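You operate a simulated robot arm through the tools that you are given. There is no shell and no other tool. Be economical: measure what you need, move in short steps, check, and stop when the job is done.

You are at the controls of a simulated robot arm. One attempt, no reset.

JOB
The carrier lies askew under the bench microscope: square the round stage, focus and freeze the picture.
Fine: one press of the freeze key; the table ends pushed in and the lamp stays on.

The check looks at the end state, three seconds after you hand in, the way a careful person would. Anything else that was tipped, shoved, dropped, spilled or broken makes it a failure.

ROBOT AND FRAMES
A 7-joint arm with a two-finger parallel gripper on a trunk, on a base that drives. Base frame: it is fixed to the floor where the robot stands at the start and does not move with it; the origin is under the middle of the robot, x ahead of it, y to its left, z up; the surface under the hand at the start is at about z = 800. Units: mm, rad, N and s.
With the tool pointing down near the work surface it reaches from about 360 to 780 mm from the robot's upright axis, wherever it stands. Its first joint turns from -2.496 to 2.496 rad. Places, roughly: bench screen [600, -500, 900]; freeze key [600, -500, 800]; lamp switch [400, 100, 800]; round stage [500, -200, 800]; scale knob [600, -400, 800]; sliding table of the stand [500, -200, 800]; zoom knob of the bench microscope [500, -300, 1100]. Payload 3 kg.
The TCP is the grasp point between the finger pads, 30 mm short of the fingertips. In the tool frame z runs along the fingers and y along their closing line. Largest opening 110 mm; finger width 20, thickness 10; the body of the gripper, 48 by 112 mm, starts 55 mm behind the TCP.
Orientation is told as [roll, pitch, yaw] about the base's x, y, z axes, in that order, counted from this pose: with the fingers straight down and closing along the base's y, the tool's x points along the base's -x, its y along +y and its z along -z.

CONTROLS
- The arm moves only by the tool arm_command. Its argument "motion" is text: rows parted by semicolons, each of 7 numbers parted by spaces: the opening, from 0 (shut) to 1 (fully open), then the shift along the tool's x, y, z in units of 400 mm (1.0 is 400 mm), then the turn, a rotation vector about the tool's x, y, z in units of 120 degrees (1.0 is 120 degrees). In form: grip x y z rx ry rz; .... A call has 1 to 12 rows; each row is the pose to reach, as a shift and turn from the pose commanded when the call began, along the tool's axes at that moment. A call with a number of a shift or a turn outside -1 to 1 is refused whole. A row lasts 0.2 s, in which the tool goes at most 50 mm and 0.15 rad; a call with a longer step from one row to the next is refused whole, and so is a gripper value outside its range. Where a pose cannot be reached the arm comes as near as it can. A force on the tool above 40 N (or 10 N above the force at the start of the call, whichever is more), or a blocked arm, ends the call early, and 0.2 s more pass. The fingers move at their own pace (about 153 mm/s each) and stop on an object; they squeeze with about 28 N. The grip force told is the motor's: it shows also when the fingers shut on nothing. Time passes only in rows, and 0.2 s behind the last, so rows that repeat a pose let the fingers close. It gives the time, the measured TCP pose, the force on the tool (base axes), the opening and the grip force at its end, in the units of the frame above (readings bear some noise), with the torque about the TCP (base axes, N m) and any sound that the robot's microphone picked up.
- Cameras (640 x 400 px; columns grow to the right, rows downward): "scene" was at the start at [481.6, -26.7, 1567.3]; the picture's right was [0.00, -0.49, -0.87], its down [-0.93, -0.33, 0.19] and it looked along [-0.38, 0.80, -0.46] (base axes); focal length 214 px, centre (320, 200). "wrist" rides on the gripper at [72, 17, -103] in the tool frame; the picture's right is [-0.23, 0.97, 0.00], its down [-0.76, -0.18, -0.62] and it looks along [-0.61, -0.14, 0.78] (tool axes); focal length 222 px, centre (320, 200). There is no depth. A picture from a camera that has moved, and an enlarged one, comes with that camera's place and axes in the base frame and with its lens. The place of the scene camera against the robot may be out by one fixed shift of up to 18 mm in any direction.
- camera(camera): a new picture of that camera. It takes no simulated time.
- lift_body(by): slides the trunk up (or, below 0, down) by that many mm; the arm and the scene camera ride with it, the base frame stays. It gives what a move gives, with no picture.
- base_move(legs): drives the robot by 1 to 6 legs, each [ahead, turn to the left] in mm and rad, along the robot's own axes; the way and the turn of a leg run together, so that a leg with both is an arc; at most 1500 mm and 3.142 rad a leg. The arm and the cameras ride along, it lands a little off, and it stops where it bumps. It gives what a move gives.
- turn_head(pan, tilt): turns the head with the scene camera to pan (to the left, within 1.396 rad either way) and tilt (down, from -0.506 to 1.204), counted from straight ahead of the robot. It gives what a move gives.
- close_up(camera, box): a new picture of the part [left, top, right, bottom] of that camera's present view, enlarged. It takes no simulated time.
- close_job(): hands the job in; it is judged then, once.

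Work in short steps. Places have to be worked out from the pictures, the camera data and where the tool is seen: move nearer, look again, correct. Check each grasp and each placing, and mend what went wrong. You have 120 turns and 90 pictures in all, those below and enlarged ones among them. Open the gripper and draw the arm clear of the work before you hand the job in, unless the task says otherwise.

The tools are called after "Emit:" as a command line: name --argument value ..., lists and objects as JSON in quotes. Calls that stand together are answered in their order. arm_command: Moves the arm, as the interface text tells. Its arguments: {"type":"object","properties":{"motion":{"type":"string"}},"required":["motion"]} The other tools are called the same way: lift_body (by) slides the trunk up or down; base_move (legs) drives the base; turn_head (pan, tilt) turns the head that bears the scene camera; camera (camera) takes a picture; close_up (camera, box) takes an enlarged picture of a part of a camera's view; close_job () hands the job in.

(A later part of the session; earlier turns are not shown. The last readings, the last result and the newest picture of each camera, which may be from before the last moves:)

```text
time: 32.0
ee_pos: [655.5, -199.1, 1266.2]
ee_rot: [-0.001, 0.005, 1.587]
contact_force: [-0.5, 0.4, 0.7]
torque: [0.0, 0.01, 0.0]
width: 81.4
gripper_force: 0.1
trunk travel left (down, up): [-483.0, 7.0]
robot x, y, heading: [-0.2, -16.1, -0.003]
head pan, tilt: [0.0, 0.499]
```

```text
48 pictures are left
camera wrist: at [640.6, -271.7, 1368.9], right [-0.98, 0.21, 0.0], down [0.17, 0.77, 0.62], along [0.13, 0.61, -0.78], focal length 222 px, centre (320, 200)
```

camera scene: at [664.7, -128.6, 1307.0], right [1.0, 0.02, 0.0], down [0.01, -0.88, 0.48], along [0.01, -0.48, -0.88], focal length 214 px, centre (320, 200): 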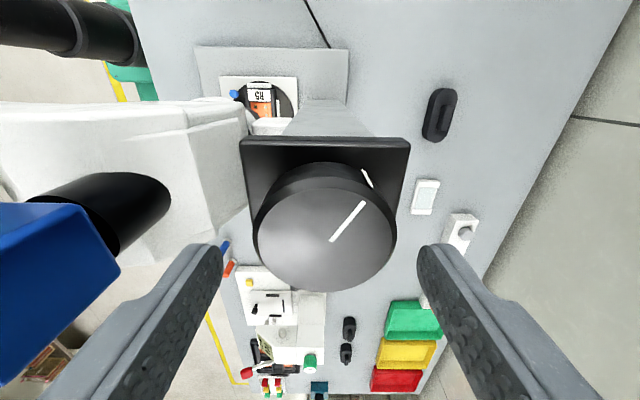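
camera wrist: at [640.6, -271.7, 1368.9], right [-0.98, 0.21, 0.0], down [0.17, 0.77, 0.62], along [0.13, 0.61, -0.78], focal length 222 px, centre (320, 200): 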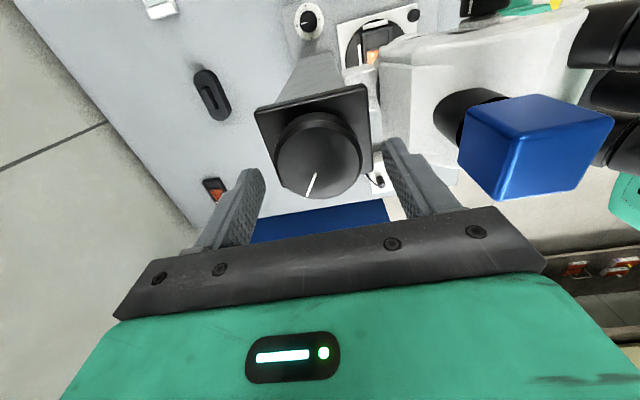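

Refined dial top: (656.5,−203,1235), tips now level with it. I descend 16 mm and 4 mm right.

Emit:
arm_command --motion "0.74 0.01 -0.002 0.02 0 0 0; 0.74 0.01 -0.002 0.04 0 0 0; 0.74 0.01 -0.002 0.04 0 0 0"

Emit:
camera --camera "wrist"

Emit:
camera --camera "scene"

```text
time: 32.8
ee_pos: [657.6, -202.1, 1248.3]
ee_rot: [-0.002, 0.005, 1.587]
contact_force: [0.4, 0.0, 0.1]
torque: [-0.03, -0.01, 0.02]
width: 81.2
gripper_force: 0.1
trunk travel left (down, up): [-483.0, 7.0]
robot x, y, heading: [-2.0, -20.6, 0.001]
head pan, tilt: [0.0, 0.499]
```

```text
47 pictures are left
camera wrist: at [641.4, -274.8, 1352.4], right [-0.98, 0.21, 0.0], down [0.17, 0.77, 0.62], along [0.13, 0.61, -0.78], focal length 222 px, centre (320, 200)
```

wrist: 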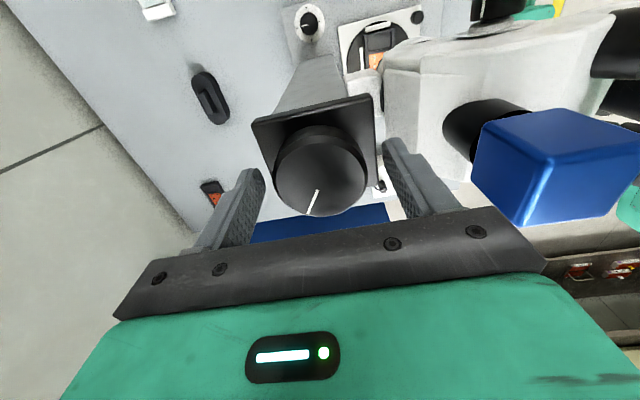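

```text
46 pictures are left
camera scene: at [665.4, -131.7, 1290.4], right [1.0, 0.02, 0.0], down [0.01, -0.88, 0.48], along [0.01, -0.48, -0.88], focal length 214 px, centre (320, 200)
```

scene: 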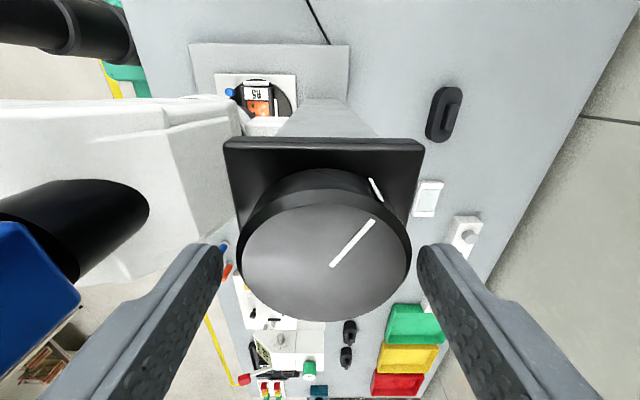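

Fingers straddle the dial with ~17 mm overlap. I close on it.

Emit:
arm_command --motion "0.3 0.004 0 0.003 0 0 0; 0.3 0.004 0 0.003 0 0 0; 0.3 0.004 0 0.003 0 0 0"

Emit:
camera --camera "scene"

```text
time: 33.6
ee_pos: [658.2, -202.2, 1248.8]
ee_rot: [-0.004, 0.005, 1.587]
contact_force: [14.9, 4.5, 19.2]
torque: [0.74, -0.37, -0.05]
width: 60.7
gripper_force: 45.3
trunk travel left (down, up): [-483.0, 7.0]
robot x, y, heading: [-7.0, -20.8, 0.002]
head pan, tilt: [0.0, 0.499]
```

```text
45 pictures are left
camera scene: at [666.5, -131.8, 1290.0], right [1.0, 0.02, 0.0], down [0.01, -0.88, 0.48], along [0.01, -0.48, -0.88], focal length 214 px, centre (320, 200)
```

scene: 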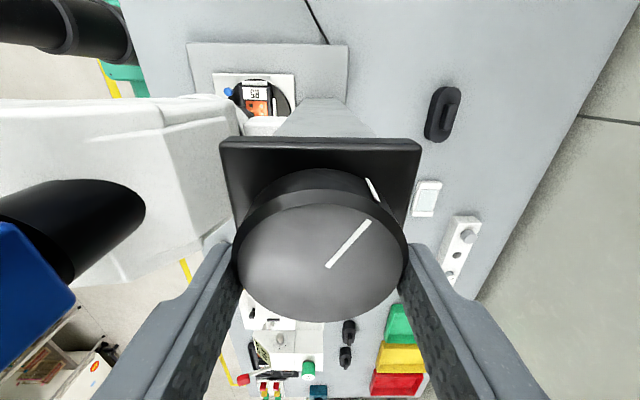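

Solid grip on the dial (60.7 mm). I relax the offset a little and turn it ~40° clockwise (seen from above).

Emit:
arm_command --motion "0.3 0.004 -0.004 0 0 0 0; 0.3 0.004 -0.004 0 0 0 0.066; 0.3 0.004 -0.004 0 0 0 0.132; 0.3 0.004 -0.004 0 0 0 0.2; 0.3 0.004 -0.004 0 0 0 0.266; 0.3 0.004 -0.004 0 0 0 0.333; 0.3 0.004 -0.004 0 0 0 0.333"

Emit:
camera --camera "scene"

```text
time: 35.3
ee_pos: [654.6, -200.9, 1247.6]
ee_rot: [0.001, 0.006, 0.89]
contact_force: [-15.7, 12.2, 10.1]
torque: [1.1, 0.68, 0.11]
width: 60.6
gripper_force: 45.2
trunk travel left (down, up): [-483.0, 7.0]
robot x, y, heading: [-0.0, -18.8, -0.002]
head pan, tilt: [0.0, 0.499]
stopped in row 7: the force on the tool passed its limit at 40 N (the readings are from after the stop); the commanded pose is now the measured one
```

```text
44 pictures are left
camera scene: at [704.2, -144.9, 1289.8], right [0.78, -0.63, 0.0], down [-0.55, -0.68, 0.48], along [-0.3, -0.37, -0.88], focal length 214 px, centre (320, 200)
```

scene: 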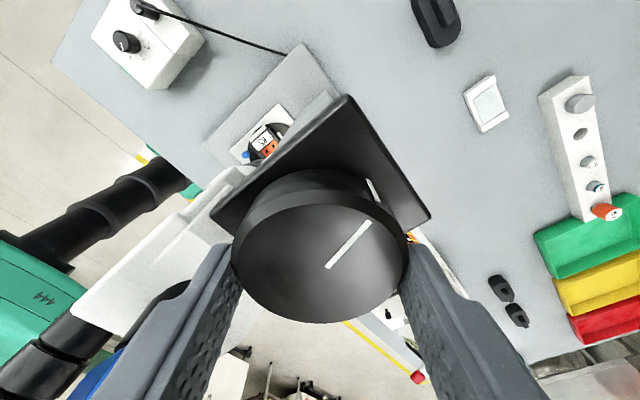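

The dial turns with the hand. To see the screen while holding, I swing the head to the right.

Emit:
turn_head --pan -0.9 --tilt 0.6

Emit:
camera --camera "scene"

```text
time: 36.5
ee_pos: [653.8, -201.0, 1247.6]
ee_rot: [0.0, 0.002, 0.89]
contact_force: [-22.4, 24.1, 2.9]
torque: [1.61, 0.27, 0.2]
width: 60.8
gripper_force: 45.0
trunk travel left (down, up): [-483.0, 7.0]
robot x, y, heading: [0.0, -16.5, -0.004]
head pan, tilt: [-0.901, 0.6]
```

```text
43 pictures are left
camera scene: at [752.3, -195.4, 1325.8], right [0.49, -0.39, 0.78], down [-0.86, -0.36, 0.35], along [0.15, -0.85, -0.51], focal length 214 px, centre (320, 200)
```

scene: 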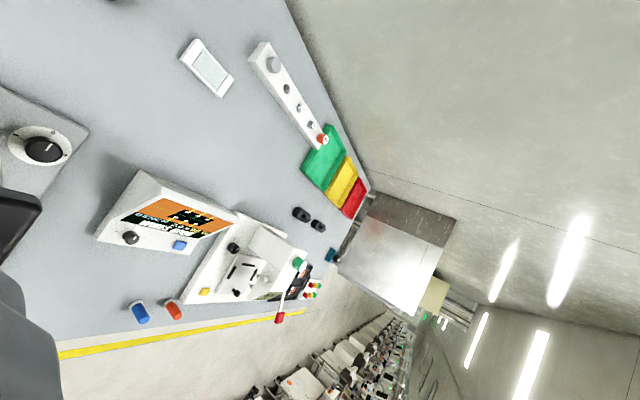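

The screen is visible and looks much sharper. I enlarge it.

Emit:
close_up --camera "scene" --box '[90, 165, 240, 260]'

```text
4.21 times, centred on (165, 212) of scene
camera zoom: at [752.3, -195.4, 1325.8], right [0.49, -0.39, 0.78], down [-0.86, -0.36, 0.35], along [0.15, -0.85, -0.51], focal length 903 px, centre (973, 147)
```

zoom: 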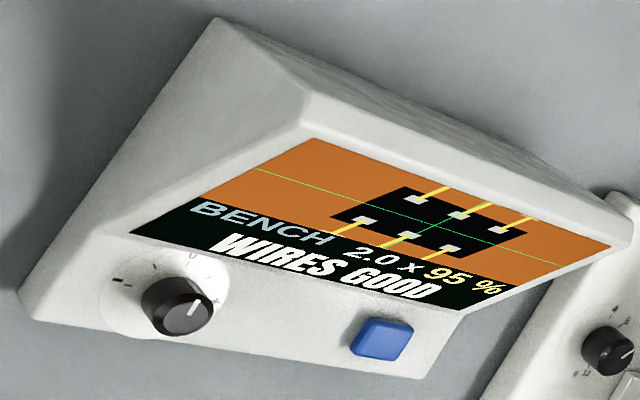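

95 % and "WIRES GOOD". I release the grip (and the side load) and verify the reading holds, looking closer at squareness.

Emit:
arm_command --motion "0.74 0 0 0 0 0 0; 0.74 0 0 0 0 0 0; 0.74 0 0 0 0 0 0"

Emit:
close_up --camera "scene" --box '[120, 180, 240, 260]'

```text
time: 37.3
ee_pos: [657.0, -203.5, 1246.8]
ee_rot: [0.002, 0.006, 0.889]
contact_force: [-0.2, 0.2, 0.0]
torque: [0.0, 0.01, -0.02]
width: 81.1
gripper_force: 0.1
trunk travel left (down, up): [-483.0, 7.0]
robot x, y, heading: [0.0, -18.0, -0.004]
head pan, tilt: [-0.901, 0.6]
```

```text
5.00 times, centred on (180, 220) of scene
camera zoom: at [755.3, -198.5, 1324.4], right [0.48, -0.39, 0.78], down [-0.86, -0.36, 0.35], along [0.14, -0.85, -0.51], focal length 1072 px, centre (1020, 100)
```

zoom: 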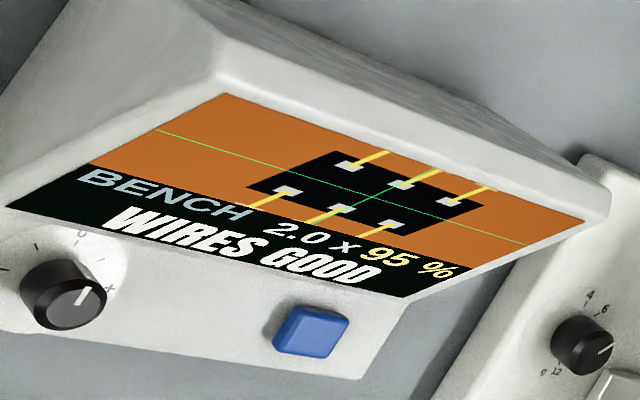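

Stable at 95 %. I lift straight off the dial to z≈1400, then bring the head back round.

Emit:
arm_command --motion "0.74 0 0 -0.08 0 0 0; 0.74 0 0 -0.18 0 0 0; 0.74 0 0 -0.28 0 0 0; 0.5 0 0 -0.38 0 0 0; 0 0 0 -0.38 0 0 0; 0 0 0 -0.38 0 0 -0.07; 0 0 0 -0.38 0 0 -0.14; 0 0 0 -0.38 0 0 -0.21; 0 0 0 -0.38 0 0 -0.28; 0 0 0 -0.38 0 0 -0.333"

Emit:
base_move --legs '[[-220, 0], [0, -1.571], [230, 0], [0, 1.571], [190, 0]]'

Emit:
turn_head --pan 0 --tilt 0.3

Emit:
camera --camera "scene"

```text
time: 39.5
ee_pos: [606.0, -195.6, 1398.4]
ee_rot: [0.003, 0.003, 1.587]
contact_force: [-1.1, 0.1, 0.2]
torque: [-0.01, -0.1, 0.02]
width: 0.3
gripper_force: 27.8
out of reach, approached as far as the arm can: row 4, 5, 6, 7, 8, 9, 10
trunk travel left (down, up): [-483.0, 7.0]
robot x, y, heading: [0.4, -18.4, 0.002]
head pan, tilt: [-0.901, 0.6]
```

```text
time: 44.4
ee_pos: [-279.2, -651.3, 1385.6]
ee_rot: [0.014, -0.006, 0.16]
contact_force: [2.2, 0.0, 0.8]
torque: [-0.05, 0.2, 0.06]
width: 0.0
gripper_force: 27.9
trunk travel left (down, up): [-483.0, 7.0]
robot x, y, heading: [-159.1, -11.0, -1.41]
head pan, tilt: [-0.901, 0.6]
stopped in leg 2: the force on the tool passed its limit at 50 N (the readings are from after the stop); the commanded pose is now the measured one
```

```text
time: 45.6
ee_pos: [-283.7, -651.0, 1383.9]
ee_rot: [0.013, -0.014, 0.16]
contact_force: [0.1, 0.4, -0.4]
torque: [-0.01, 0.01, 0.01]
width: 0.0
gripper_force: 27.9
trunk travel left (down, up): [-483.0, 7.0]
robot x, y, heading: [-162.1, -10.2, -1.405]
head pan, tilt: [0.0, 0.3]
```

```text
40 pictures are left
camera scene: at [-194.3, -632.9, 1424.7], right [0.16, -0.99, -0.01], down [-0.95, -0.16, 0.28], along [-0.28, -0.03, -0.96], focal length 214 px, centre (320, 200)
```

scene: 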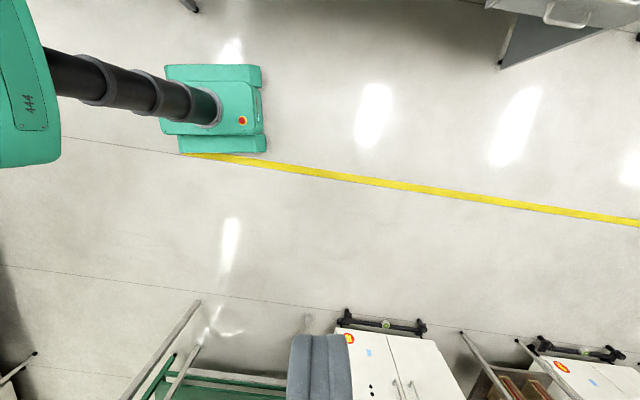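

The hand met something (50 N) while turning; it is free again. I look with the wrist camera to see what.

Emit:
camera --camera "wrist"

Emit:
turn_head --pan 0 --tilt 1.1

Emit:
camera --camera "scene"

```text
39 pictures are left
camera wrist: at [-359.8, -648.4, 1486.5], right [0.07, 1.0, 0.02], down [0.77, -0.07, 0.63], along [0.63, -0.03, -0.78], focal length 222 px, centre (320, 200)
```

wrist: 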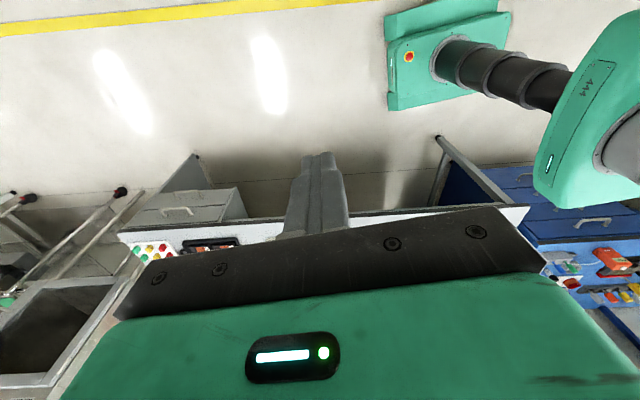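

```text
time: 46.7
ee_pos: [-284.3, -650.7, 1384.5]
ee_rot: [0.015, -0.014, 0.159]
contact_force: [-1.0, 0.1, 1.4]
torque: [0.0, 0.03, -0.03]
width: 0.1
gripper_force: 28.1
trunk travel left (down, up): [-483.0, 7.0]
robot x, y, heading: [-161.4, -10.2, -1.402]
head pan, tilt: [0.0, 1.1]
```

```text
38 pictures are left
camera scene: at [-259.8, -643.7, 1454.0], right [0.16, -0.99, -0.01], down [-0.46, -0.09, 0.88], along [-0.87, -0.13, -0.47], focal length 214 px, centre (320, 200)
```

scene: 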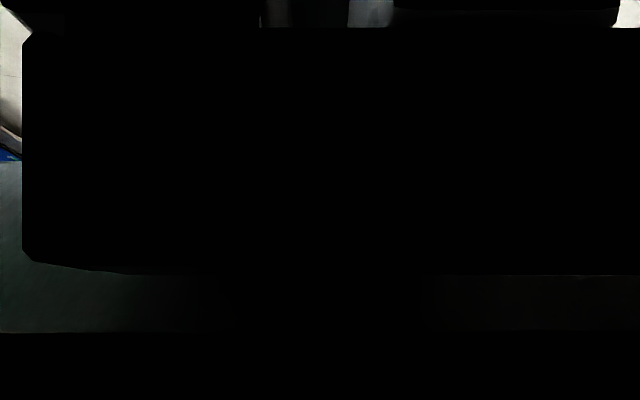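

I see no damage in view and no obstacle ahead of the hand; I will not turn that way again. Instead I turn back to heading −0.62, facing the key diagonally, and roll ahead modestly.

Emit:
base_move --legs '[[0, 0.4], [0, 0.39]]'

Emit:
turn_head --pan 0 --tilt 0

Emit:
camera --camera "scene"

```text
time: 49.5
ee_pos: [216.0, -545.7, 1382.6]
ee_rot: [0.016, -0.013, 0.959]
contact_force: [0.5, 0.1, -0.2]
torque: [-0.02, 0.0, 0.01]
width: 0.1
gripper_force: 27.6
trunk travel left (down, up): [-483.0, 7.0]
robot x, y, heading: [-182.1, -37.4, -0.607]
head pan, tilt: [0.0, 1.1]
```

```text
time: 50.9
ee_pos: [214.2, -546.1, 1383.7]
ee_rot: [0.015, -0.014, 0.959]
contact_force: [0.6, 0.5, -0.9]
torque: [0.02, -0.01, -0.01]
width: 0.0
gripper_force: 27.9
trunk travel left (down, up): [-483.0, 7.0]
robot x, y, heading: [-184.2, -41.4, -0.607]
head pan, tilt: [0.0, 0.0]
```

```text
37 pictures are left
camera scene: at [286.8, -450.1, 1428.7], right [0.82, -0.58, -0.01], down [-0.58, -0.82, -0.01], along [0.0, 0.02, -1.0], focal length 214 px, centre (320, 200)
```

scene: 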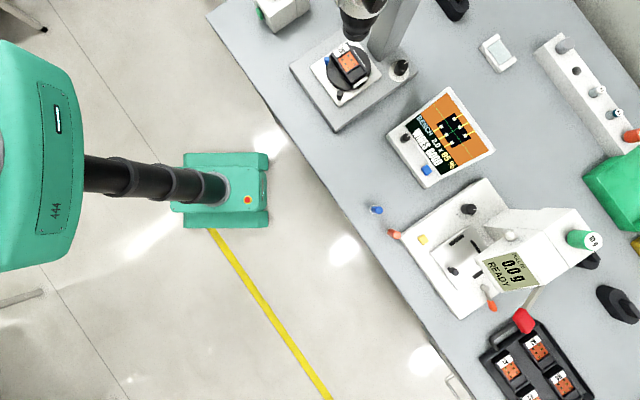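

The bench is untouched in this top view. I enlarge the screen and the stage.

Emit:
close_up --camera "scene" --box '[380, 80, 500, 190]'

Emit:
close_up --camera "scene" --box '[285, 10, 425, 135]'

```text
3.64 times, centred on (440, 135) of scene
camera zoom: at [286.8, -450.1, 1428.7], right [0.82, -0.58, -0.01], down [-0.58, -0.82, -0.01], along [0.0, 0.02, -1.0], focal length 780 px, centre (-116, 436)
```

zoom: 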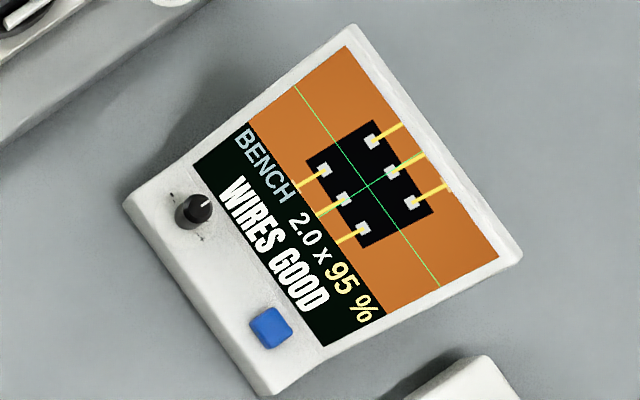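

```text
3.20 times, centred on (355, 72) of scene
camera zoom: at [286.8, -450.1, 1428.7], right [0.82, -0.58, -0.01], down [-0.58, -0.82, -0.01], along [0.0, 0.02, -1.0], focal length 686 px, centre (208, 608)
```

zoom: 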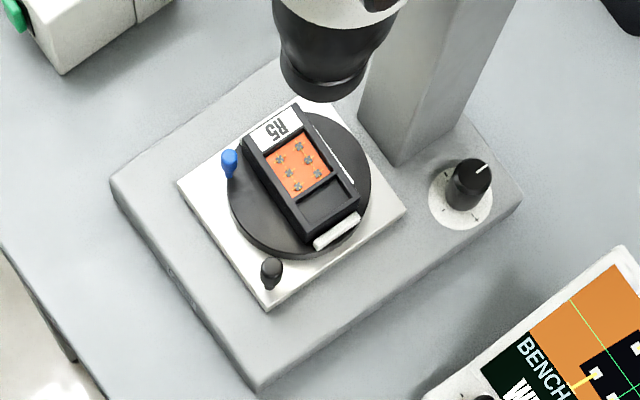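

The carrier may still be a few degrees off. I enlarge both more strongly to measure the angle.

Emit:
close_up --camera "scene" --box '[318, 35, 382, 110]'

Emit:
close_up --camera "scene" --box '[425, 90, 490, 160]'

```text
5.33 times, centred on (350, 72) of scene
camera zoom: at [286.8, -450.1, 1428.7], right [0.82, -0.58, -0.01], down [-0.58, -0.82, -0.01], along [0.0, 0.02, -1.0], focal length 1144 px, centre (160, 880)
```

zoom: 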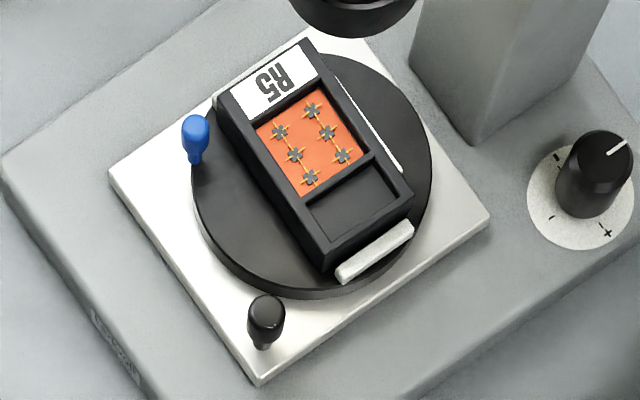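

```text
5.71 times, centred on (458, 125) of scene
camera zoom: at [286.8, -450.1, 1428.7], right [0.82, -0.58, -0.01], down [-0.58, -0.82, -0.01], along [0.0, 0.02, -1.0], focal length 1226 px, centre (-466, 629)
```

zoom: 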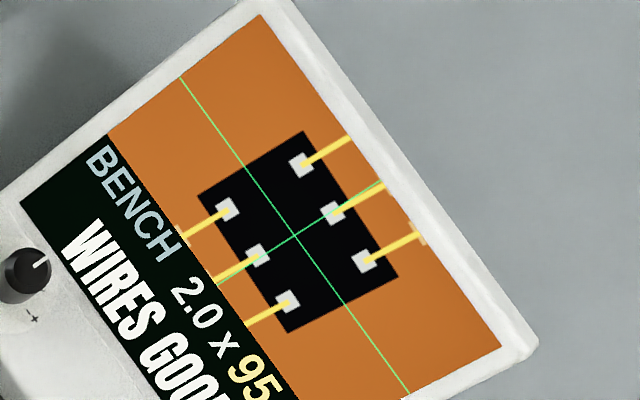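

On screen the chip is rotated ~2.3° clockwise against the crosshair: I overshot slightly. I will nudge the peg ~2.4 mm back to the right before freezing. First I turn the base back to face the scope.

Emit:
base_move --legs '[[0, 0.3], [0, 0.307]]'

```text
time: 53.3
ee_pos: [432.8, -225.1, 1383.3]
ee_rot: [0.013, -0.014, 1.573]
contact_force: [0.1, -0.2, -0.1]
torque: [-0.02, 0.02, 0.01]
width: 0.1
gripper_force: 27.5
trunk travel left (down, up): [-483.0, 7.0]
robot x, y, heading: [-180.5, -71.7, 0.001]
head pan, tilt: [0.0, 0.0]
```

Base is square again at y≈−72. I pull the hand back, left, and tilt the fingers forward as before.

Emit:
arm_command --motion "0 -0.06 0.05 0 0.065 0 0; 0 -0.12 0.1 0.02 0.13 0 0; 0 -0.18 0.15 0.04 0.195 0 0; 0 -0.24 0.2 0.06 0.26 0 0; 0 -0.2875 0.25 0.075 0.325 0 0; 0 -0.2875 0.25 0.075 0.325 0 0"

Emit:
lift_body --by -285

Emit:
turn_head --pan 0 --tilt 0.5

```text
time: 54.7
ee_pos: [330.7, -107.7, 1357.9]
ee_rot: [-0.67, -0.013, 1.572]
contact_force: [0.0, 0.2, 0.0]
torque: [0.03, 0.0, -0.01]
width: 0.0
gripper_force: 28.0
trunk travel left (down, up): [-483.0, 7.0]
robot x, y, heading: [-179.6, -67.8, 0.002]
head pan, tilt: [0.0, 0.0]
```

```text
time: 57.6
ee_pos: [331.3, -108.9, 1072.4]
ee_rot: [-0.667, -0.015, 1.573]
contact_force: [0.3, -0.1, 1.1]
torque: [-0.03, 0.01, -0.01]
width: 0.0
gripper_force: 28.0
trunk travel left (down, up): [-198.0, 292.0]
robot x, y, heading: [-180.7, -70.4, 0.001]
head pan, tilt: [0.0, 0.0]
```

```text
time: 58.5
ee_pos: [330.2, -108.7, 1072.1]
ee_rot: [-0.669, -0.012, 1.572]
contact_force: [-0.3, 0.7, 0.8]
torque: [0.01, 0.02, 0.0]
width: 0.0
gripper_force: 28.3
trunk travel left (down, up): [-198.0, 292.0]
robot x, y, heading: [-183.7, -73.6, 0.002]
head pan, tilt: [0.0, 0.499]
```

I approach the left side of the peg, stopping short to look.

Emit:
arm_command --motion "0 0.01 -0.01 0.11 0 0 0; 0 0.02 -0.02 0.22 0 0 0; 0 0.03 -0.03 0.33 0 0 0; 0 0.03 -0.0365 0.42 0 0 0; 0 0.03 -0.0365 0.5 0 0 0; 0 0.03 -0.0365 0.5 0 0 0"

Emit:
camera --camera "scene"

```text
time: 59.9
ee_pos: [466.3, -116.0, 922.4]
ee_rot: [-0.667, -0.015, 1.572]
contact_force: [-0.4, 0.3, -0.6]
torque: [0.01, 0.0, 0.02]
width: 0.2
gripper_force: 28.2
trunk travel left (down, up): [-198.0, 292.0]
robot x, y, heading: [-178.1, -71.7, -0.002]
head pan, tilt: [0.0, 0.499]
```

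```text
32 pictures are left
camera scene: at [451.5, -46.5, 957.6], right [0.79, -0.01, 0.62], down [-0.29, -0.88, 0.36], along [0.54, -0.47, -0.7], focal length 214 px, centre (320, 200)
```

scene: 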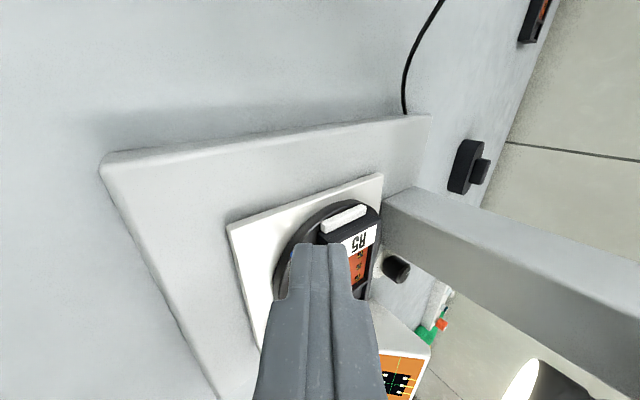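

The finger hides the peg, so I lower beside it at y≈−118 and use the wrist camera.

Emit:
arm_command --motion "0 0 0 0.05 0 0 0; 0 0 0 0.09 0 0 0; 0 0 0 0.09 0 0 0"

Emit:
camera --camera "wrist"

Emit:
camera --camera "scene"

```text
time: 60.7
ee_pos: [489.0, -115.9, 895.5]
ee_rot: [-0.667, -0.014, 1.571]
contact_force: [-0.5, -1.1, 0.2]
torque: [0.0, -0.03, -0.01]
width: 0.1
gripper_force: 28.0
trunk travel left (down, up): [-198.0, 292.0]
robot x, y, heading: [-182.1, -76.2, 0.003]
head pan, tilt: [0.0, 0.499]
```

```text
31 pictures are left
camera wrist: at [411.9, -190.7, 964.8], right [-0.77, 0.23, -0.6], down [-0.25, 0.75, 0.61], along [0.59, 0.62, -0.52], focal length 222 px, centre (320, 200)
```

wrist: 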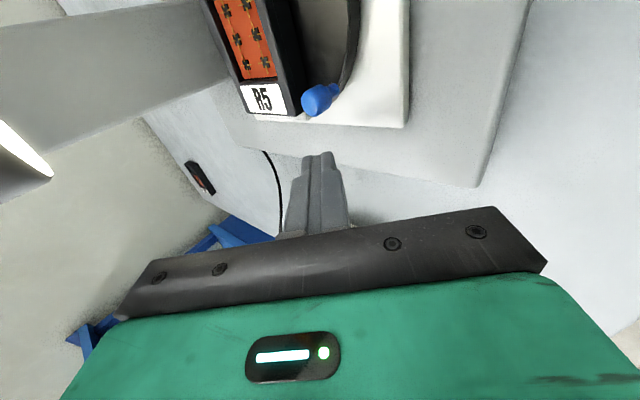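

```text
30 pictures are left
camera scene: at [474.0, -46.9, 929.6], right [0.79, -0.01, 0.62], down [-0.29, -0.88, 0.36], along [0.54, -0.47, -0.7], focal length 214 px, centre (320, 200)
```

scene: 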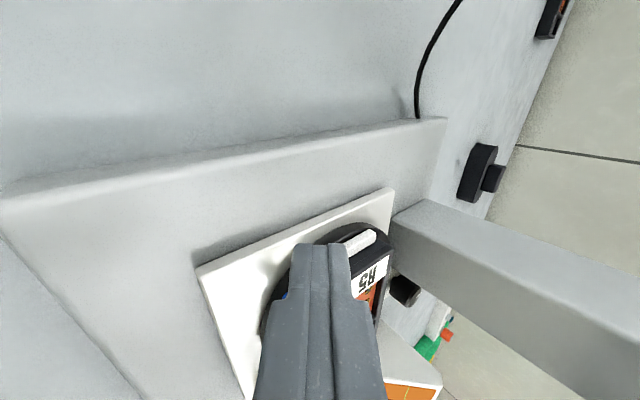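

Peg head is at about (503,−154,862), the tip ~20 mm clear on its left and a bit high. I lower 8 mm and move 15 mm right, to near contact.

Emit:
arm_command --motion "0 0 0.018 0.011 0 0 0; 0 0.02 0.018 0.011 0 0 0; 0 0.0375 0.018 0.011 0 0 0; 0 0.0375 0.018 0.011 0 0 0"

Emit:
close_up --camera "wrist" --box '[220, 0, 420, 200]'

Emit:
close_up --camera "scene" --box '[360, 310, 460, 400]'

```text
time: 61.7
ee_pos: [485.8, -132.0, 887.1]
ee_rot: [-0.667, -0.014, 1.572]
contact_force: [0.1, 0.1, 0.0]
torque: [-0.04, 0.0, -0.02]
width: 0.1
gripper_force: 27.9
trunk travel left (down, up): [-198.0, 292.0]
robot x, y, heading: [-183.2, -73.2, -0.0]
head pan, tilt: [0.0, 0.499]
```

```text
2.00 times, centred on (320, 100) of wrist
camera zoom: at [408.8, -206.1, 957.5], right [-0.77, 0.23, -0.6], down [-0.25, 0.75, 0.61], along [0.59, 0.62, -0.52], focal length 444 px, centre (320, 400)
```

zoom: 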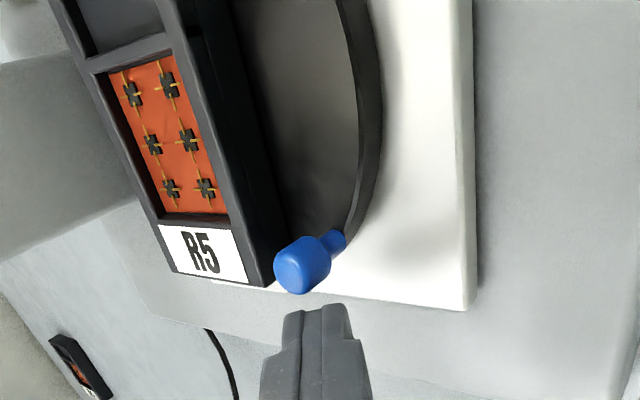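

```text
4.44 times, centred on (410, 355) of scene
camera zoom: at [470.8, -62.4, 922.3], right [0.79, -0.01, 0.62], down [-0.29, -0.88, 0.36], along [0.54, -0.47, -0.7], focal length 953 px, centre (-80, -489)
```

zoom: 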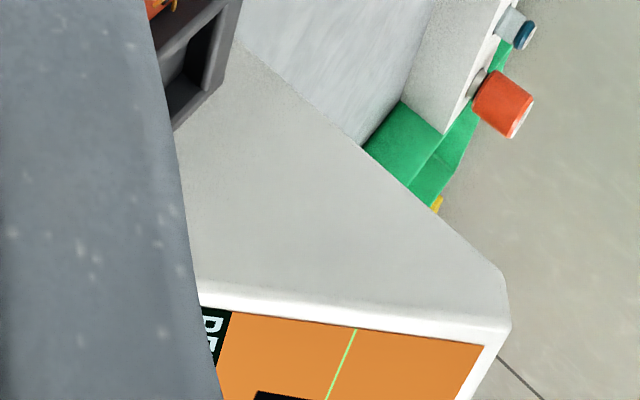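

Gap to the peg is ~4.5 mm. I tilt the head to keep the screen in view and step 7 mm right (≈2.5 mm of push).

Emit:
turn_head --pan 0 --tilt 0.75

Emit:
arm_command --motion "0 0.01 0 0 0 0 0; 0 0.0175 0 0 0 0 0; 0 0.0175 0 0 0 0 0"

Emit:
camera --camera "scene"

Emit:
close_up --camera "wrist" --box '[220, 0, 420, 200]'

```text
time: 62.5
ee_pos: [486.3, -131.3, 886.7]
ee_rot: [-0.666, -0.014, 1.573]
contact_force: [-0.1, -1.2, -0.1]
torque: [0.0, -0.01, 0.05]
width: 0.0
gripper_force: 28.4
trunk travel left (down, up): [-198.0, 292.0]
robot x, y, heading: [-182.6, -69.4, 0.005]
head pan, tilt: [0.0, 0.75]
```

```text
time: 63.3
ee_pos: [486.2, -139.2, 888.2]
ee_rot: [-0.668, -0.013, 1.572]
contact_force: [-0.1, -0.5, 0.0]
torque: [-0.01, 0.05, 0.0]
width: 0.0
gripper_force: 28.2
trunk travel left (down, up): [-198.0, 292.0]
robot x, y, heading: [-181.2, -68.7, 0.003]
head pan, tilt: [0.0, 0.75]
```

```text
27 pictures are left
camera scene: at [466.3, -91.7, 928.4], right [0.79, -0.01, 0.62], down [-0.42, -0.74, 0.53], along [0.45, -0.67, -0.58], focal length 214 px, centre (320, 200)
```

scene: 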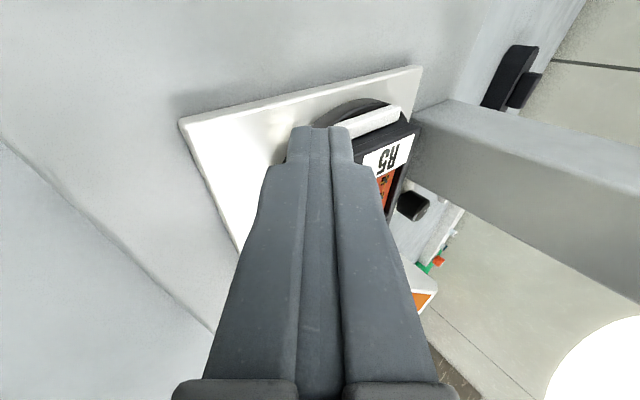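

```text
2.00 times, centred on (320, 100) of wrist
camera zoom: at [409.2, -213.5, 957.6], right [-0.77, 0.23, -0.6], down [-0.25, 0.75, 0.61], along [0.59, 0.62, -0.52], focal length 444 px, centre (320, 400)
```

zoom: 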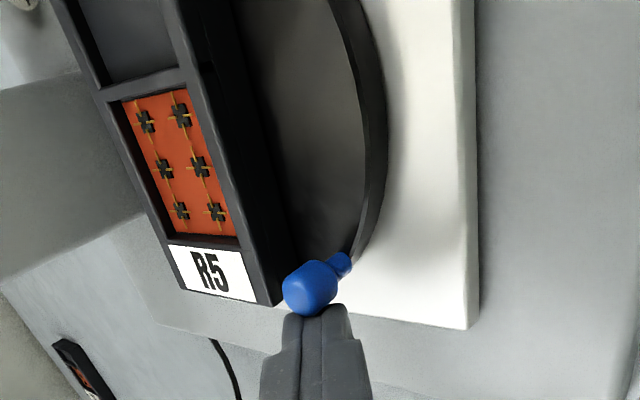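

The finger has just reached the peg. I swing the head so the screen shows past the fingers.

Emit:
turn_head --pan -0.5 --tilt 0.65

Emit:
camera --camera "scene"

```text
time: 64.2
ee_pos: [485.9, -139.6, 888.3]
ee_rot: [-0.667, -0.014, 1.571]
contact_force: [-0.1, 0.9, -0.5]
torque: [0.0, -0.01, -0.01]
width: 0.0
gripper_force: 28.9
trunk travel left (down, up): [-198.0, 292.0]
robot x, y, heading: [-182.6, -70.8, 0.006]
head pan, tilt: [-0.499, 0.649]
```

```text
25 pictures are left
camera scene: at [494.8, -83.5, 959.4], right [0.39, -0.01, 0.92], down [-0.55, -0.8, 0.23], along [0.73, -0.6, -0.32], focal length 214 px, centre (320, 200)
```

scene: 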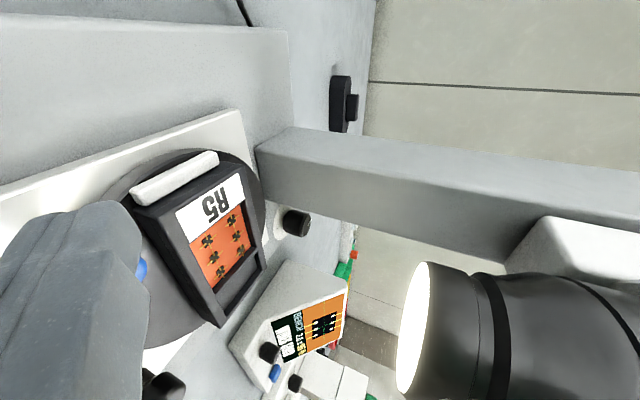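

Both the screen and the carrier are visible. I enlarge the screen.

Emit:
close_up --camera "scene" --box '[265, 285, 355, 365]'

```text
5.00 times, centred on (310, 325) of scene
camera zoom: at [494.8, -83.5, 959.4], right [0.39, -0.01, 0.92], down [-0.55, -0.8, 0.23], along [0.73, -0.6, -0.32], focal length 1072 px, centre (370, -425)
```

zoom: 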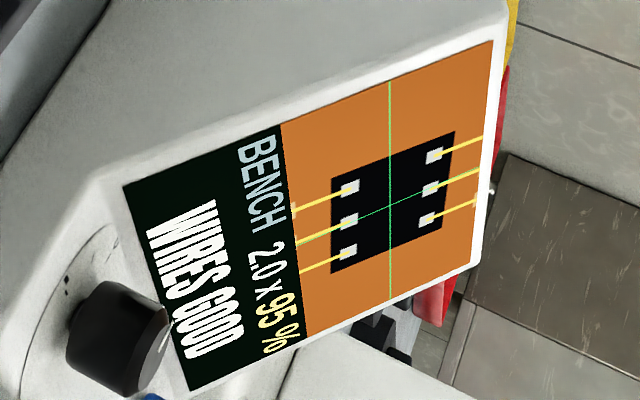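

Clean view: chip still ~2.5° clockwise, i.e. contact is only just made. I push 3 mm right.

Emit:
arm_command --motion "0 0.004 0 0 0 0 0; 0 0.0075 0 0 0 0 0; 0 0.0075 0 0 0 0 0"

Emit:
close_up --camera "scene" --box '[265, 280, 355, 360]'

```text
time: 65.0
ee_pos: [485.5, -142.3, 887.9]
ee_rot: [-0.668, -0.014, 1.574]
contact_force: [0.9, -0.5, -0.2]
torque: [-0.02, 0.01, 0.01]
width: 0.1
gripper_force: 28.0
trunk travel left (down, up): [-198.0, 292.0]
robot x, y, heading: [-179.8, -71.5, 0.003]
head pan, tilt: [-0.499, 0.649]
```

```text
5.00 times, centred on (310, 320) of scene
camera zoom: at [494.3, -86.3, 959.1], right [0.39, -0.01, 0.92], down [-0.55, -0.8, 0.23], along [0.73, -0.6, -0.32], focal length 1072 px, centre (370, -400)
```

zoom: 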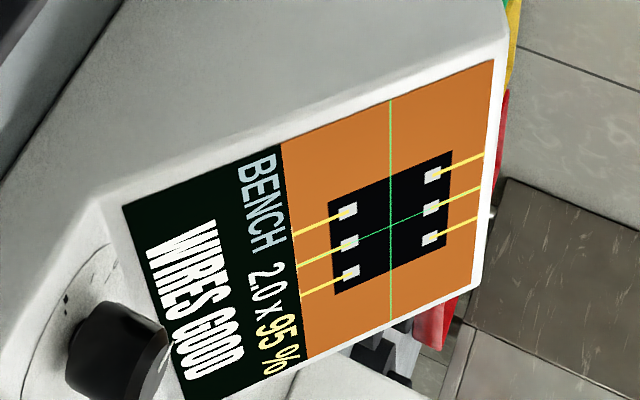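

Now the chip lies along the crosshair within ~0.4°, still "WIRES GOOD" 95 %. I release to the left and back out.

Emit:
arm_command --motion "0 -0.02 0 0 0 0 0; 0 -0.04 0 -0.04 0 0 0; 0 -0.04 0 -0.14 0 0 0; 0 -0.04 0 -0.24 0 0 0; 0 -0.04 0 -0.34 0 0 0; 0 -0.02 0 -0.44 0 0 0; 0 0 0 -0.54 0 0 0; 0 0.02 0 -0.60 0 0 0"

Emit:
base_move --legs '[[0, -0.3], [0, -0.3]]'

Emit:
turn_head --pan 0 --tilt 0.5

Emit:
camera --camera "scene"

```text
time: 66.8
ee_pos: [338.4, -151.6, 1076.7]
ee_rot: [-0.666, -0.014, 1.572]
contact_force: [1.3, 0.1, -0.1]
torque: [-0.02, 0.0, -0.01]
width: 0.0
gripper_force: 27.8
trunk travel left (down, up): [-198.0, 292.0]
robot x, y, heading: [-181.0, -67.6, -0.003]
head pan, tilt: [-0.499, 0.649]
```

```text
time: 69.2
ee_pos: [197.5, -432.8, 1078.1]
ee_rot: [-0.667, -0.014, 0.968]
contact_force: [-0.5, -0.7, 0.5]
torque: [0.02, -0.01, -0.01]
width: 0.0
gripper_force: 28.4
trunk travel left (down, up): [-198.0, 292.0]
robot x, y, heading: [-175.5, -57.8, -0.614]
head pan, tilt: [-0.499, 0.649]
```

```text
time: 70.1
ee_pos: [197.4, -431.9, 1077.6]
ee_rot: [-0.668, -0.014, 0.968]
contact_force: [0.1, 0.2, 0.5]
torque: [0.01, -0.02, 0.02]
width: 0.1
gripper_force: 28.2
trunk travel left (down, up): [-198.0, 292.0]
robot x, y, heading: [-172.5, -56.0, -0.614]
head pan, tilt: [0.0, 0.499]
```

```text
22 pictures are left
camera scene: at [223.4, -360.1, 1112.9], right [0.64, -0.45, 0.62], down [-0.75, -0.56, 0.36], along [0.18, -0.69, -0.7], focal length 214 px, centre (320, 200)
```

scene: 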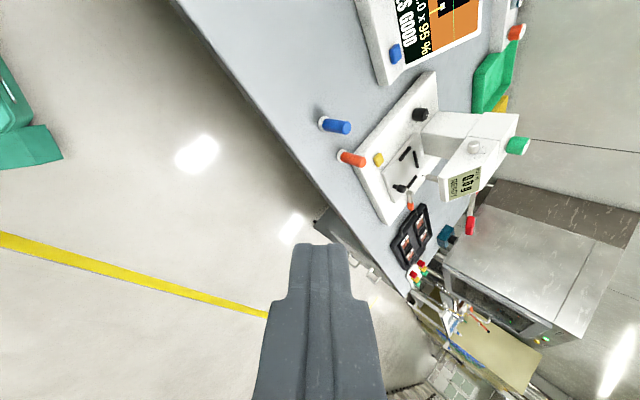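

The freeze key is at about (555,−539,840). I roll ahead 150 mm toward it with the hand still high.

Emit:
base_move --legs '[[150, 0]]'

Emit:
camera --camera "scene"

Emit:
camera --camera "wrist"

```text
time: 71.5
ee_pos: [321.3, -518.4, 1078.5]
ee_rot: [-0.666, -0.013, 0.967]
contact_force: [0.4, 0.3, 0.3]
torque: [0.01, 0.0, -0.02]
width: 0.1
gripper_force: 28.0
trunk travel left (down, up): [-198.0, 292.0]
robot x, y, heading: [-47.9, -141.2, -0.61]
head pan, tilt: [0.0, 0.499]
```

```text
21 pictures are left
camera scene: at [347.1, -446.3, 1112.9], right [0.64, -0.45, 0.62], down [-0.75, -0.56, 0.36], along [0.18, -0.69, -0.7], focal length 214 px, centre (320, 200)
```

scene: 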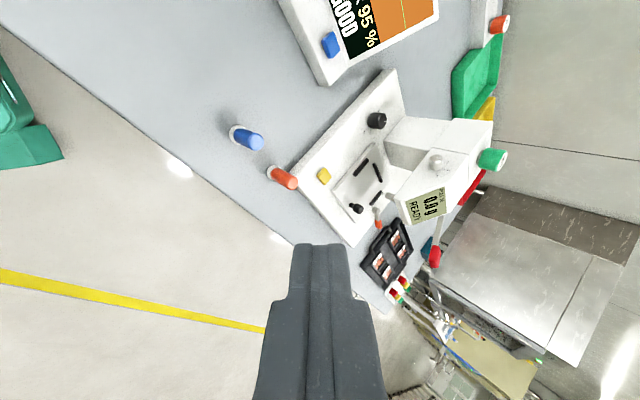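

```text
20 pictures are left
camera wrist: at [216.3, -535.6, 1148.1], right [-0.5, 0.63, -0.6], down [0.23, 0.76, 0.61], along [0.84, 0.17, -0.52], focal length 222 px, centre (320, 200)
```

wrist: 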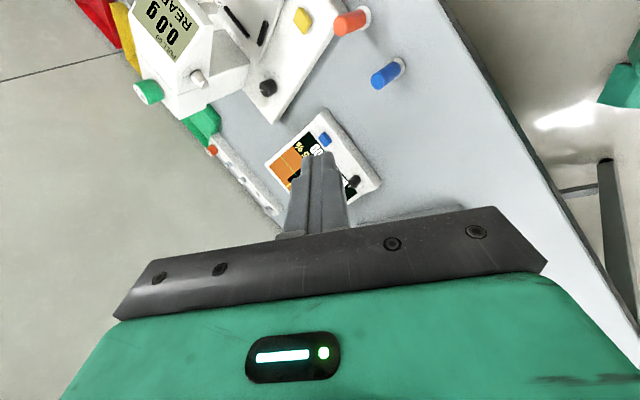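

Wrist and scene rays agree on the key at (564,−546,830). I raise the head out of the way and move the closed fingertips to ~30 mm before the key.

Emit:
turn_head --pan -0.6 --tilt 0.5

Emit:
arm_command --motion "0 -0.04 -0.006 0.1 0 0 0; 0 -0.08 -0.012 0.2 0 0 0; 0 -0.12 -0.018 0.3 0 0 0; 0 -0.16 -0.024 0.4 0 0 0; 0 -0.2 -0.03 0.5 0 0 0; 0 -0.25 -0.036 0.59 0 0 0; 0 -0.2875 -0.039 0.66 0 0 0; 0 -0.2875 -0.039 0.66 0 0 0"

Emit:
camera --camera "scene"

Emit:
camera --camera "wrist"

```text
time: 72.5
ee_pos: [321.3, -518.2, 1078.2]
ee_rot: [-0.668, -0.013, 0.966]
contact_force: [-0.2, -0.1, 0.3]
torque: [0.02, 0.01, 0.01]
width: 0.0
gripper_force: 28.3
trunk travel left (down, up): [-198.0, 292.0]
robot x, y, heading: [-52.0, -144.8, -0.607]
head pan, tilt: [-0.6, 0.499]
```

```text
time: 74.3
ee_pos: [535.1, -523.5, 883.8]
ee_rot: [-0.667, -0.014, 0.968]
contact_force: [-0.3, 0.5, -0.2]
torque: [-0.01, -0.01, 0.01]
width: 0.0
gripper_force: 27.9
trunk travel left (down, up): [-198.0, 292.0]
robot x, y, heading: [-46.4, -139.6, -0.608]
head pan, tilt: [-0.6, 0.499]
```

```text
19 pictures are left
camera scene: at [585.8, -467.4, 962.1], right [0.24, -0.18, 0.95], down [-0.88, -0.46, 0.13], along [0.42, -0.87, -0.27], focal length 214 px, centre (320, 200)
```

scene: 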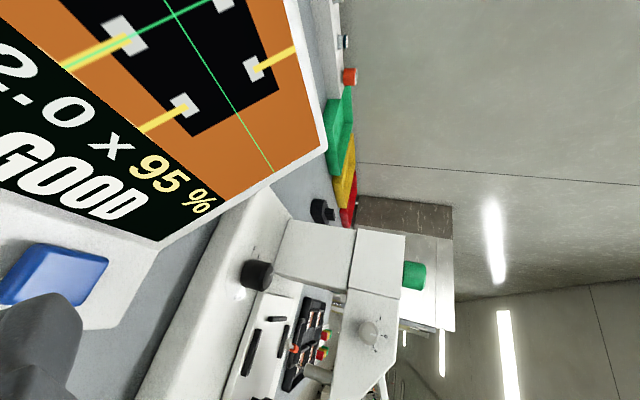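

```text
18 pictures are left
camera wrist: at [430.3, -538.8, 953.0], right [-0.5, 0.63, -0.6], down [0.23, 0.76, 0.61], along [0.84, 0.17, -0.52], focal length 222 px, centre (320, 200)
```

wrist: 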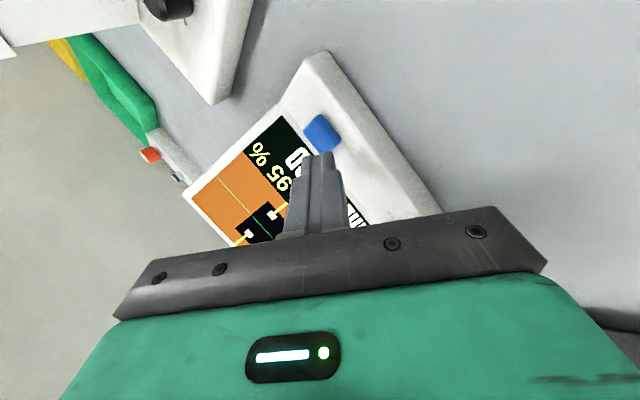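

Key centre refines to (556,−546,837); the fingertip is at (550,−534,860). I shift over the key, staying ~8 mm above, and look.

Emit:
arm_command --motion "0 0.01 -0.01 0.02 0 0 0; 0 0.0193 -0.0193 0.042 0 0 0; 0 0.0193 -0.0193 0.042 0 0 0"

Emit:
camera --camera "scene"

Emit:
close_up --camera "wrist" --box '[240, 60, 400, 220]'

```text
time: 75.1
ee_pos: [543.2, -536.9, 874.3]
ee_rot: [-0.666, -0.014, 0.968]
contact_force: [0.2, -0.4, 0.4]
torque: [0.04, 0.01, 0.03]
width: 0.0
gripper_force: 28.1
trunk travel left (down, up): [-198.0, 292.0]
robot x, y, heading: [-50.3, -143.5, -0.609]
head pan, tilt: [-0.6, 0.499]
```

```text
17 pictures are left
camera scene: at [593.8, -482.6, 953.8], right [0.24, -0.18, 0.95], down [-0.88, -0.47, 0.13], along [0.42, -0.87, -0.27], focal length 214 px, centre (320, 200)
```

scene: 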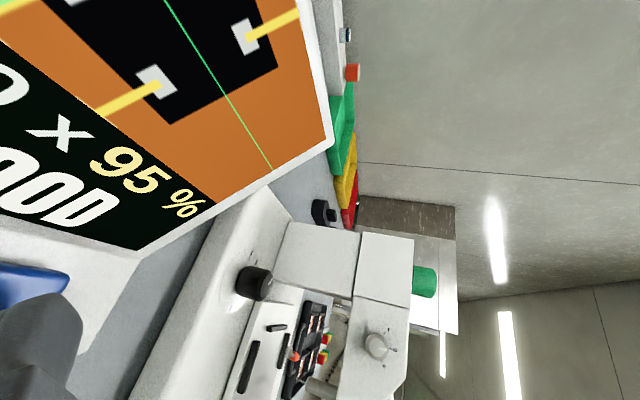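

```text
2.50 times, centred on (320, 140) of wrist
camera zoom: at [438.3, -554.1, 944.7], right [-0.5, 0.63, -0.6], down [0.23, 0.76, 0.61], along [0.84, 0.17, -0.52], focal length 555 px, centre (320, 350)
```

zoom: 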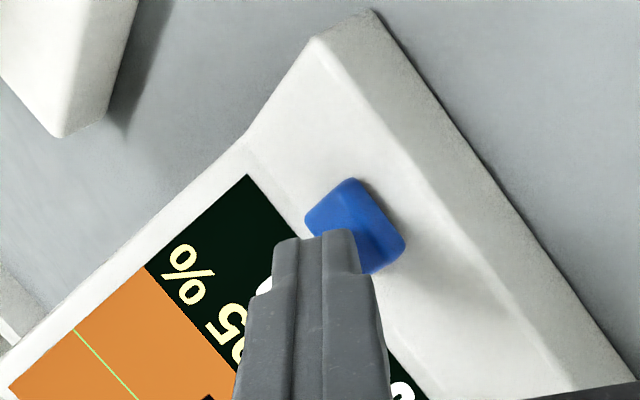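

A straight descent should land on the key centre. I go down 9 mm in small rows, expecting first contact about there.

Emit:
arm_command --motion "0 -0.006 0.006 0.001 0 0 0; 0 -0.006 0.009 0.006 0 0 0; 0 -0.006 0.012 0.01 0 0 0; 0 -0.006 0.015 0.0135 0 0 0; 0 -0.006 0.0165 0.0145 0 0 0"

Emit:
close_up --camera "wrist" --box '[240, 60, 400, 220]'

```text
time: 76.3
ee_pos: [544.0, -532.3, 865.5]
ee_rot: [-0.668, -0.015, 0.966]
contact_force: [0.5, -0.8, 1.6]
torque: [0.0, -0.07, 0.01]
width: 0.0
gripper_force: 27.9
trunk travel left (down, up): [-198.0, 292.0]
robot x, y, heading: [-43.8, -142.5, -0.61]
head pan, tilt: [-0.6, 0.499]
heard: click
```

```text
2.50 times, centred on (320, 140) of wrist
camera zoom: at [438.2, -550.9, 935.6], right [-0.5, 0.63, -0.6], down [0.22, 0.76, 0.61], along [0.84, 0.17, -0.52], focal length 555 px, centre (320, 350)
```

zoom: 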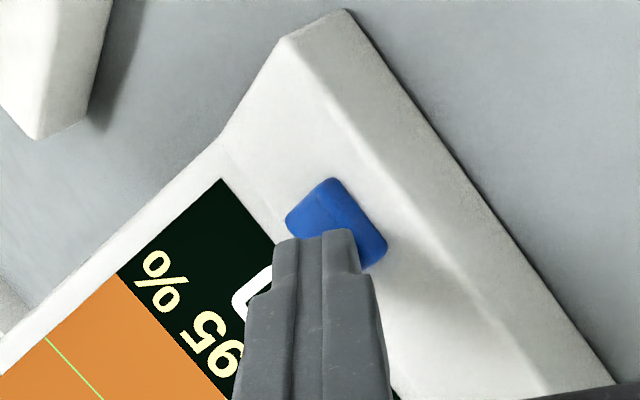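

A click was heard: the key is pressed once. I lift straight off and back away along the approach.

Emit:
arm_command --motion "0 0 -0.03 -0.039 0 0 0; 0 0 -0.06 -0.078 0 0 0; 0 0 -0.06 -0.17 0 0 0; 0 0.05 -0.04 -0.27 0 0 0; 0 0.1 -0.03 -0.37 0 0 0; 0 0.15 -0.02 -0.47 0 0 0; 0 0.2 0 -0.57 0 0 0; 0 0.25 0 -0.66 0 0 0"

Emit:
base_move --legs '[[-150, 0]]'

Emit:
turn_head --pan -0.6 --tilt 0

Emit:
camera --camera "scene"

```text
time: 78.1
ee_pos: [351.0, -524.5, 1071.0]
ee_rot: [-0.665, -0.015, 0.967]
contact_force: [0.6, -0.1, 0.2]
torque: [0.0, 0.01, 0.0]
width: 0.1
gripper_force: 28.2
trunk travel left (down, up): [-198.0, 292.0]
robot x, y, heading: [-51.2, -142.9, -0.608]
head pan, tilt: [-0.6, 0.499]
```

```text
time: 79.5
ee_pos: [226.2, -436.5, 1069.3]
ee_rot: [-0.668, -0.014, 0.965]
contact_force: [0.3, 1.4, -0.1]
torque: [-0.02, 0.0, 0.0]
width: 0.0
gripper_force: 28.2
trunk travel left (down, up): [-198.0, 292.0]
robot x, y, heading: [-179.6, -55.4, -0.608]
head pan, tilt: [-0.6, 0.499]
```

```text
time: 80.4
ee_pos: [225.7, -437.0, 1071.4]
ee_rot: [-0.667, -0.014, 0.967]
contact_force: [0.9, 0.1, 0.4]
torque: [0.02, 0.0, 0.0]
width: 0.2
gripper_force: 27.7
trunk travel left (down, up): [-198.0, 292.0]
robot x, y, heading: [-173.4, -53.1, -0.611]
head pan, tilt: [-0.6, 0.0]
```

```text
14 pictures are left
camera scene: at [301.7, -344.3, 1150.5], right [0.24, -0.18, 0.95], down [-0.57, -0.82, -0.01], along [0.79, -0.54, -0.3], focal length 214 px, centre (320, 200)
```

scene: 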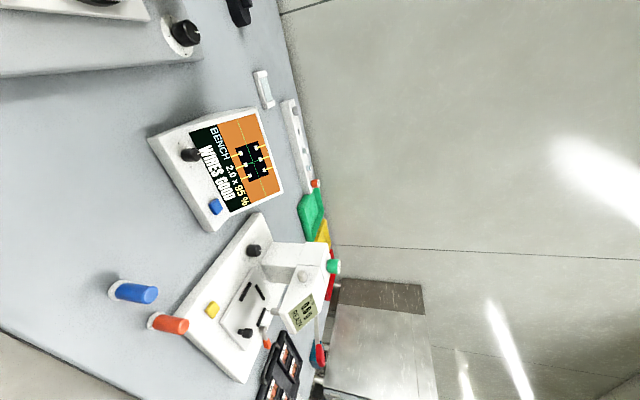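

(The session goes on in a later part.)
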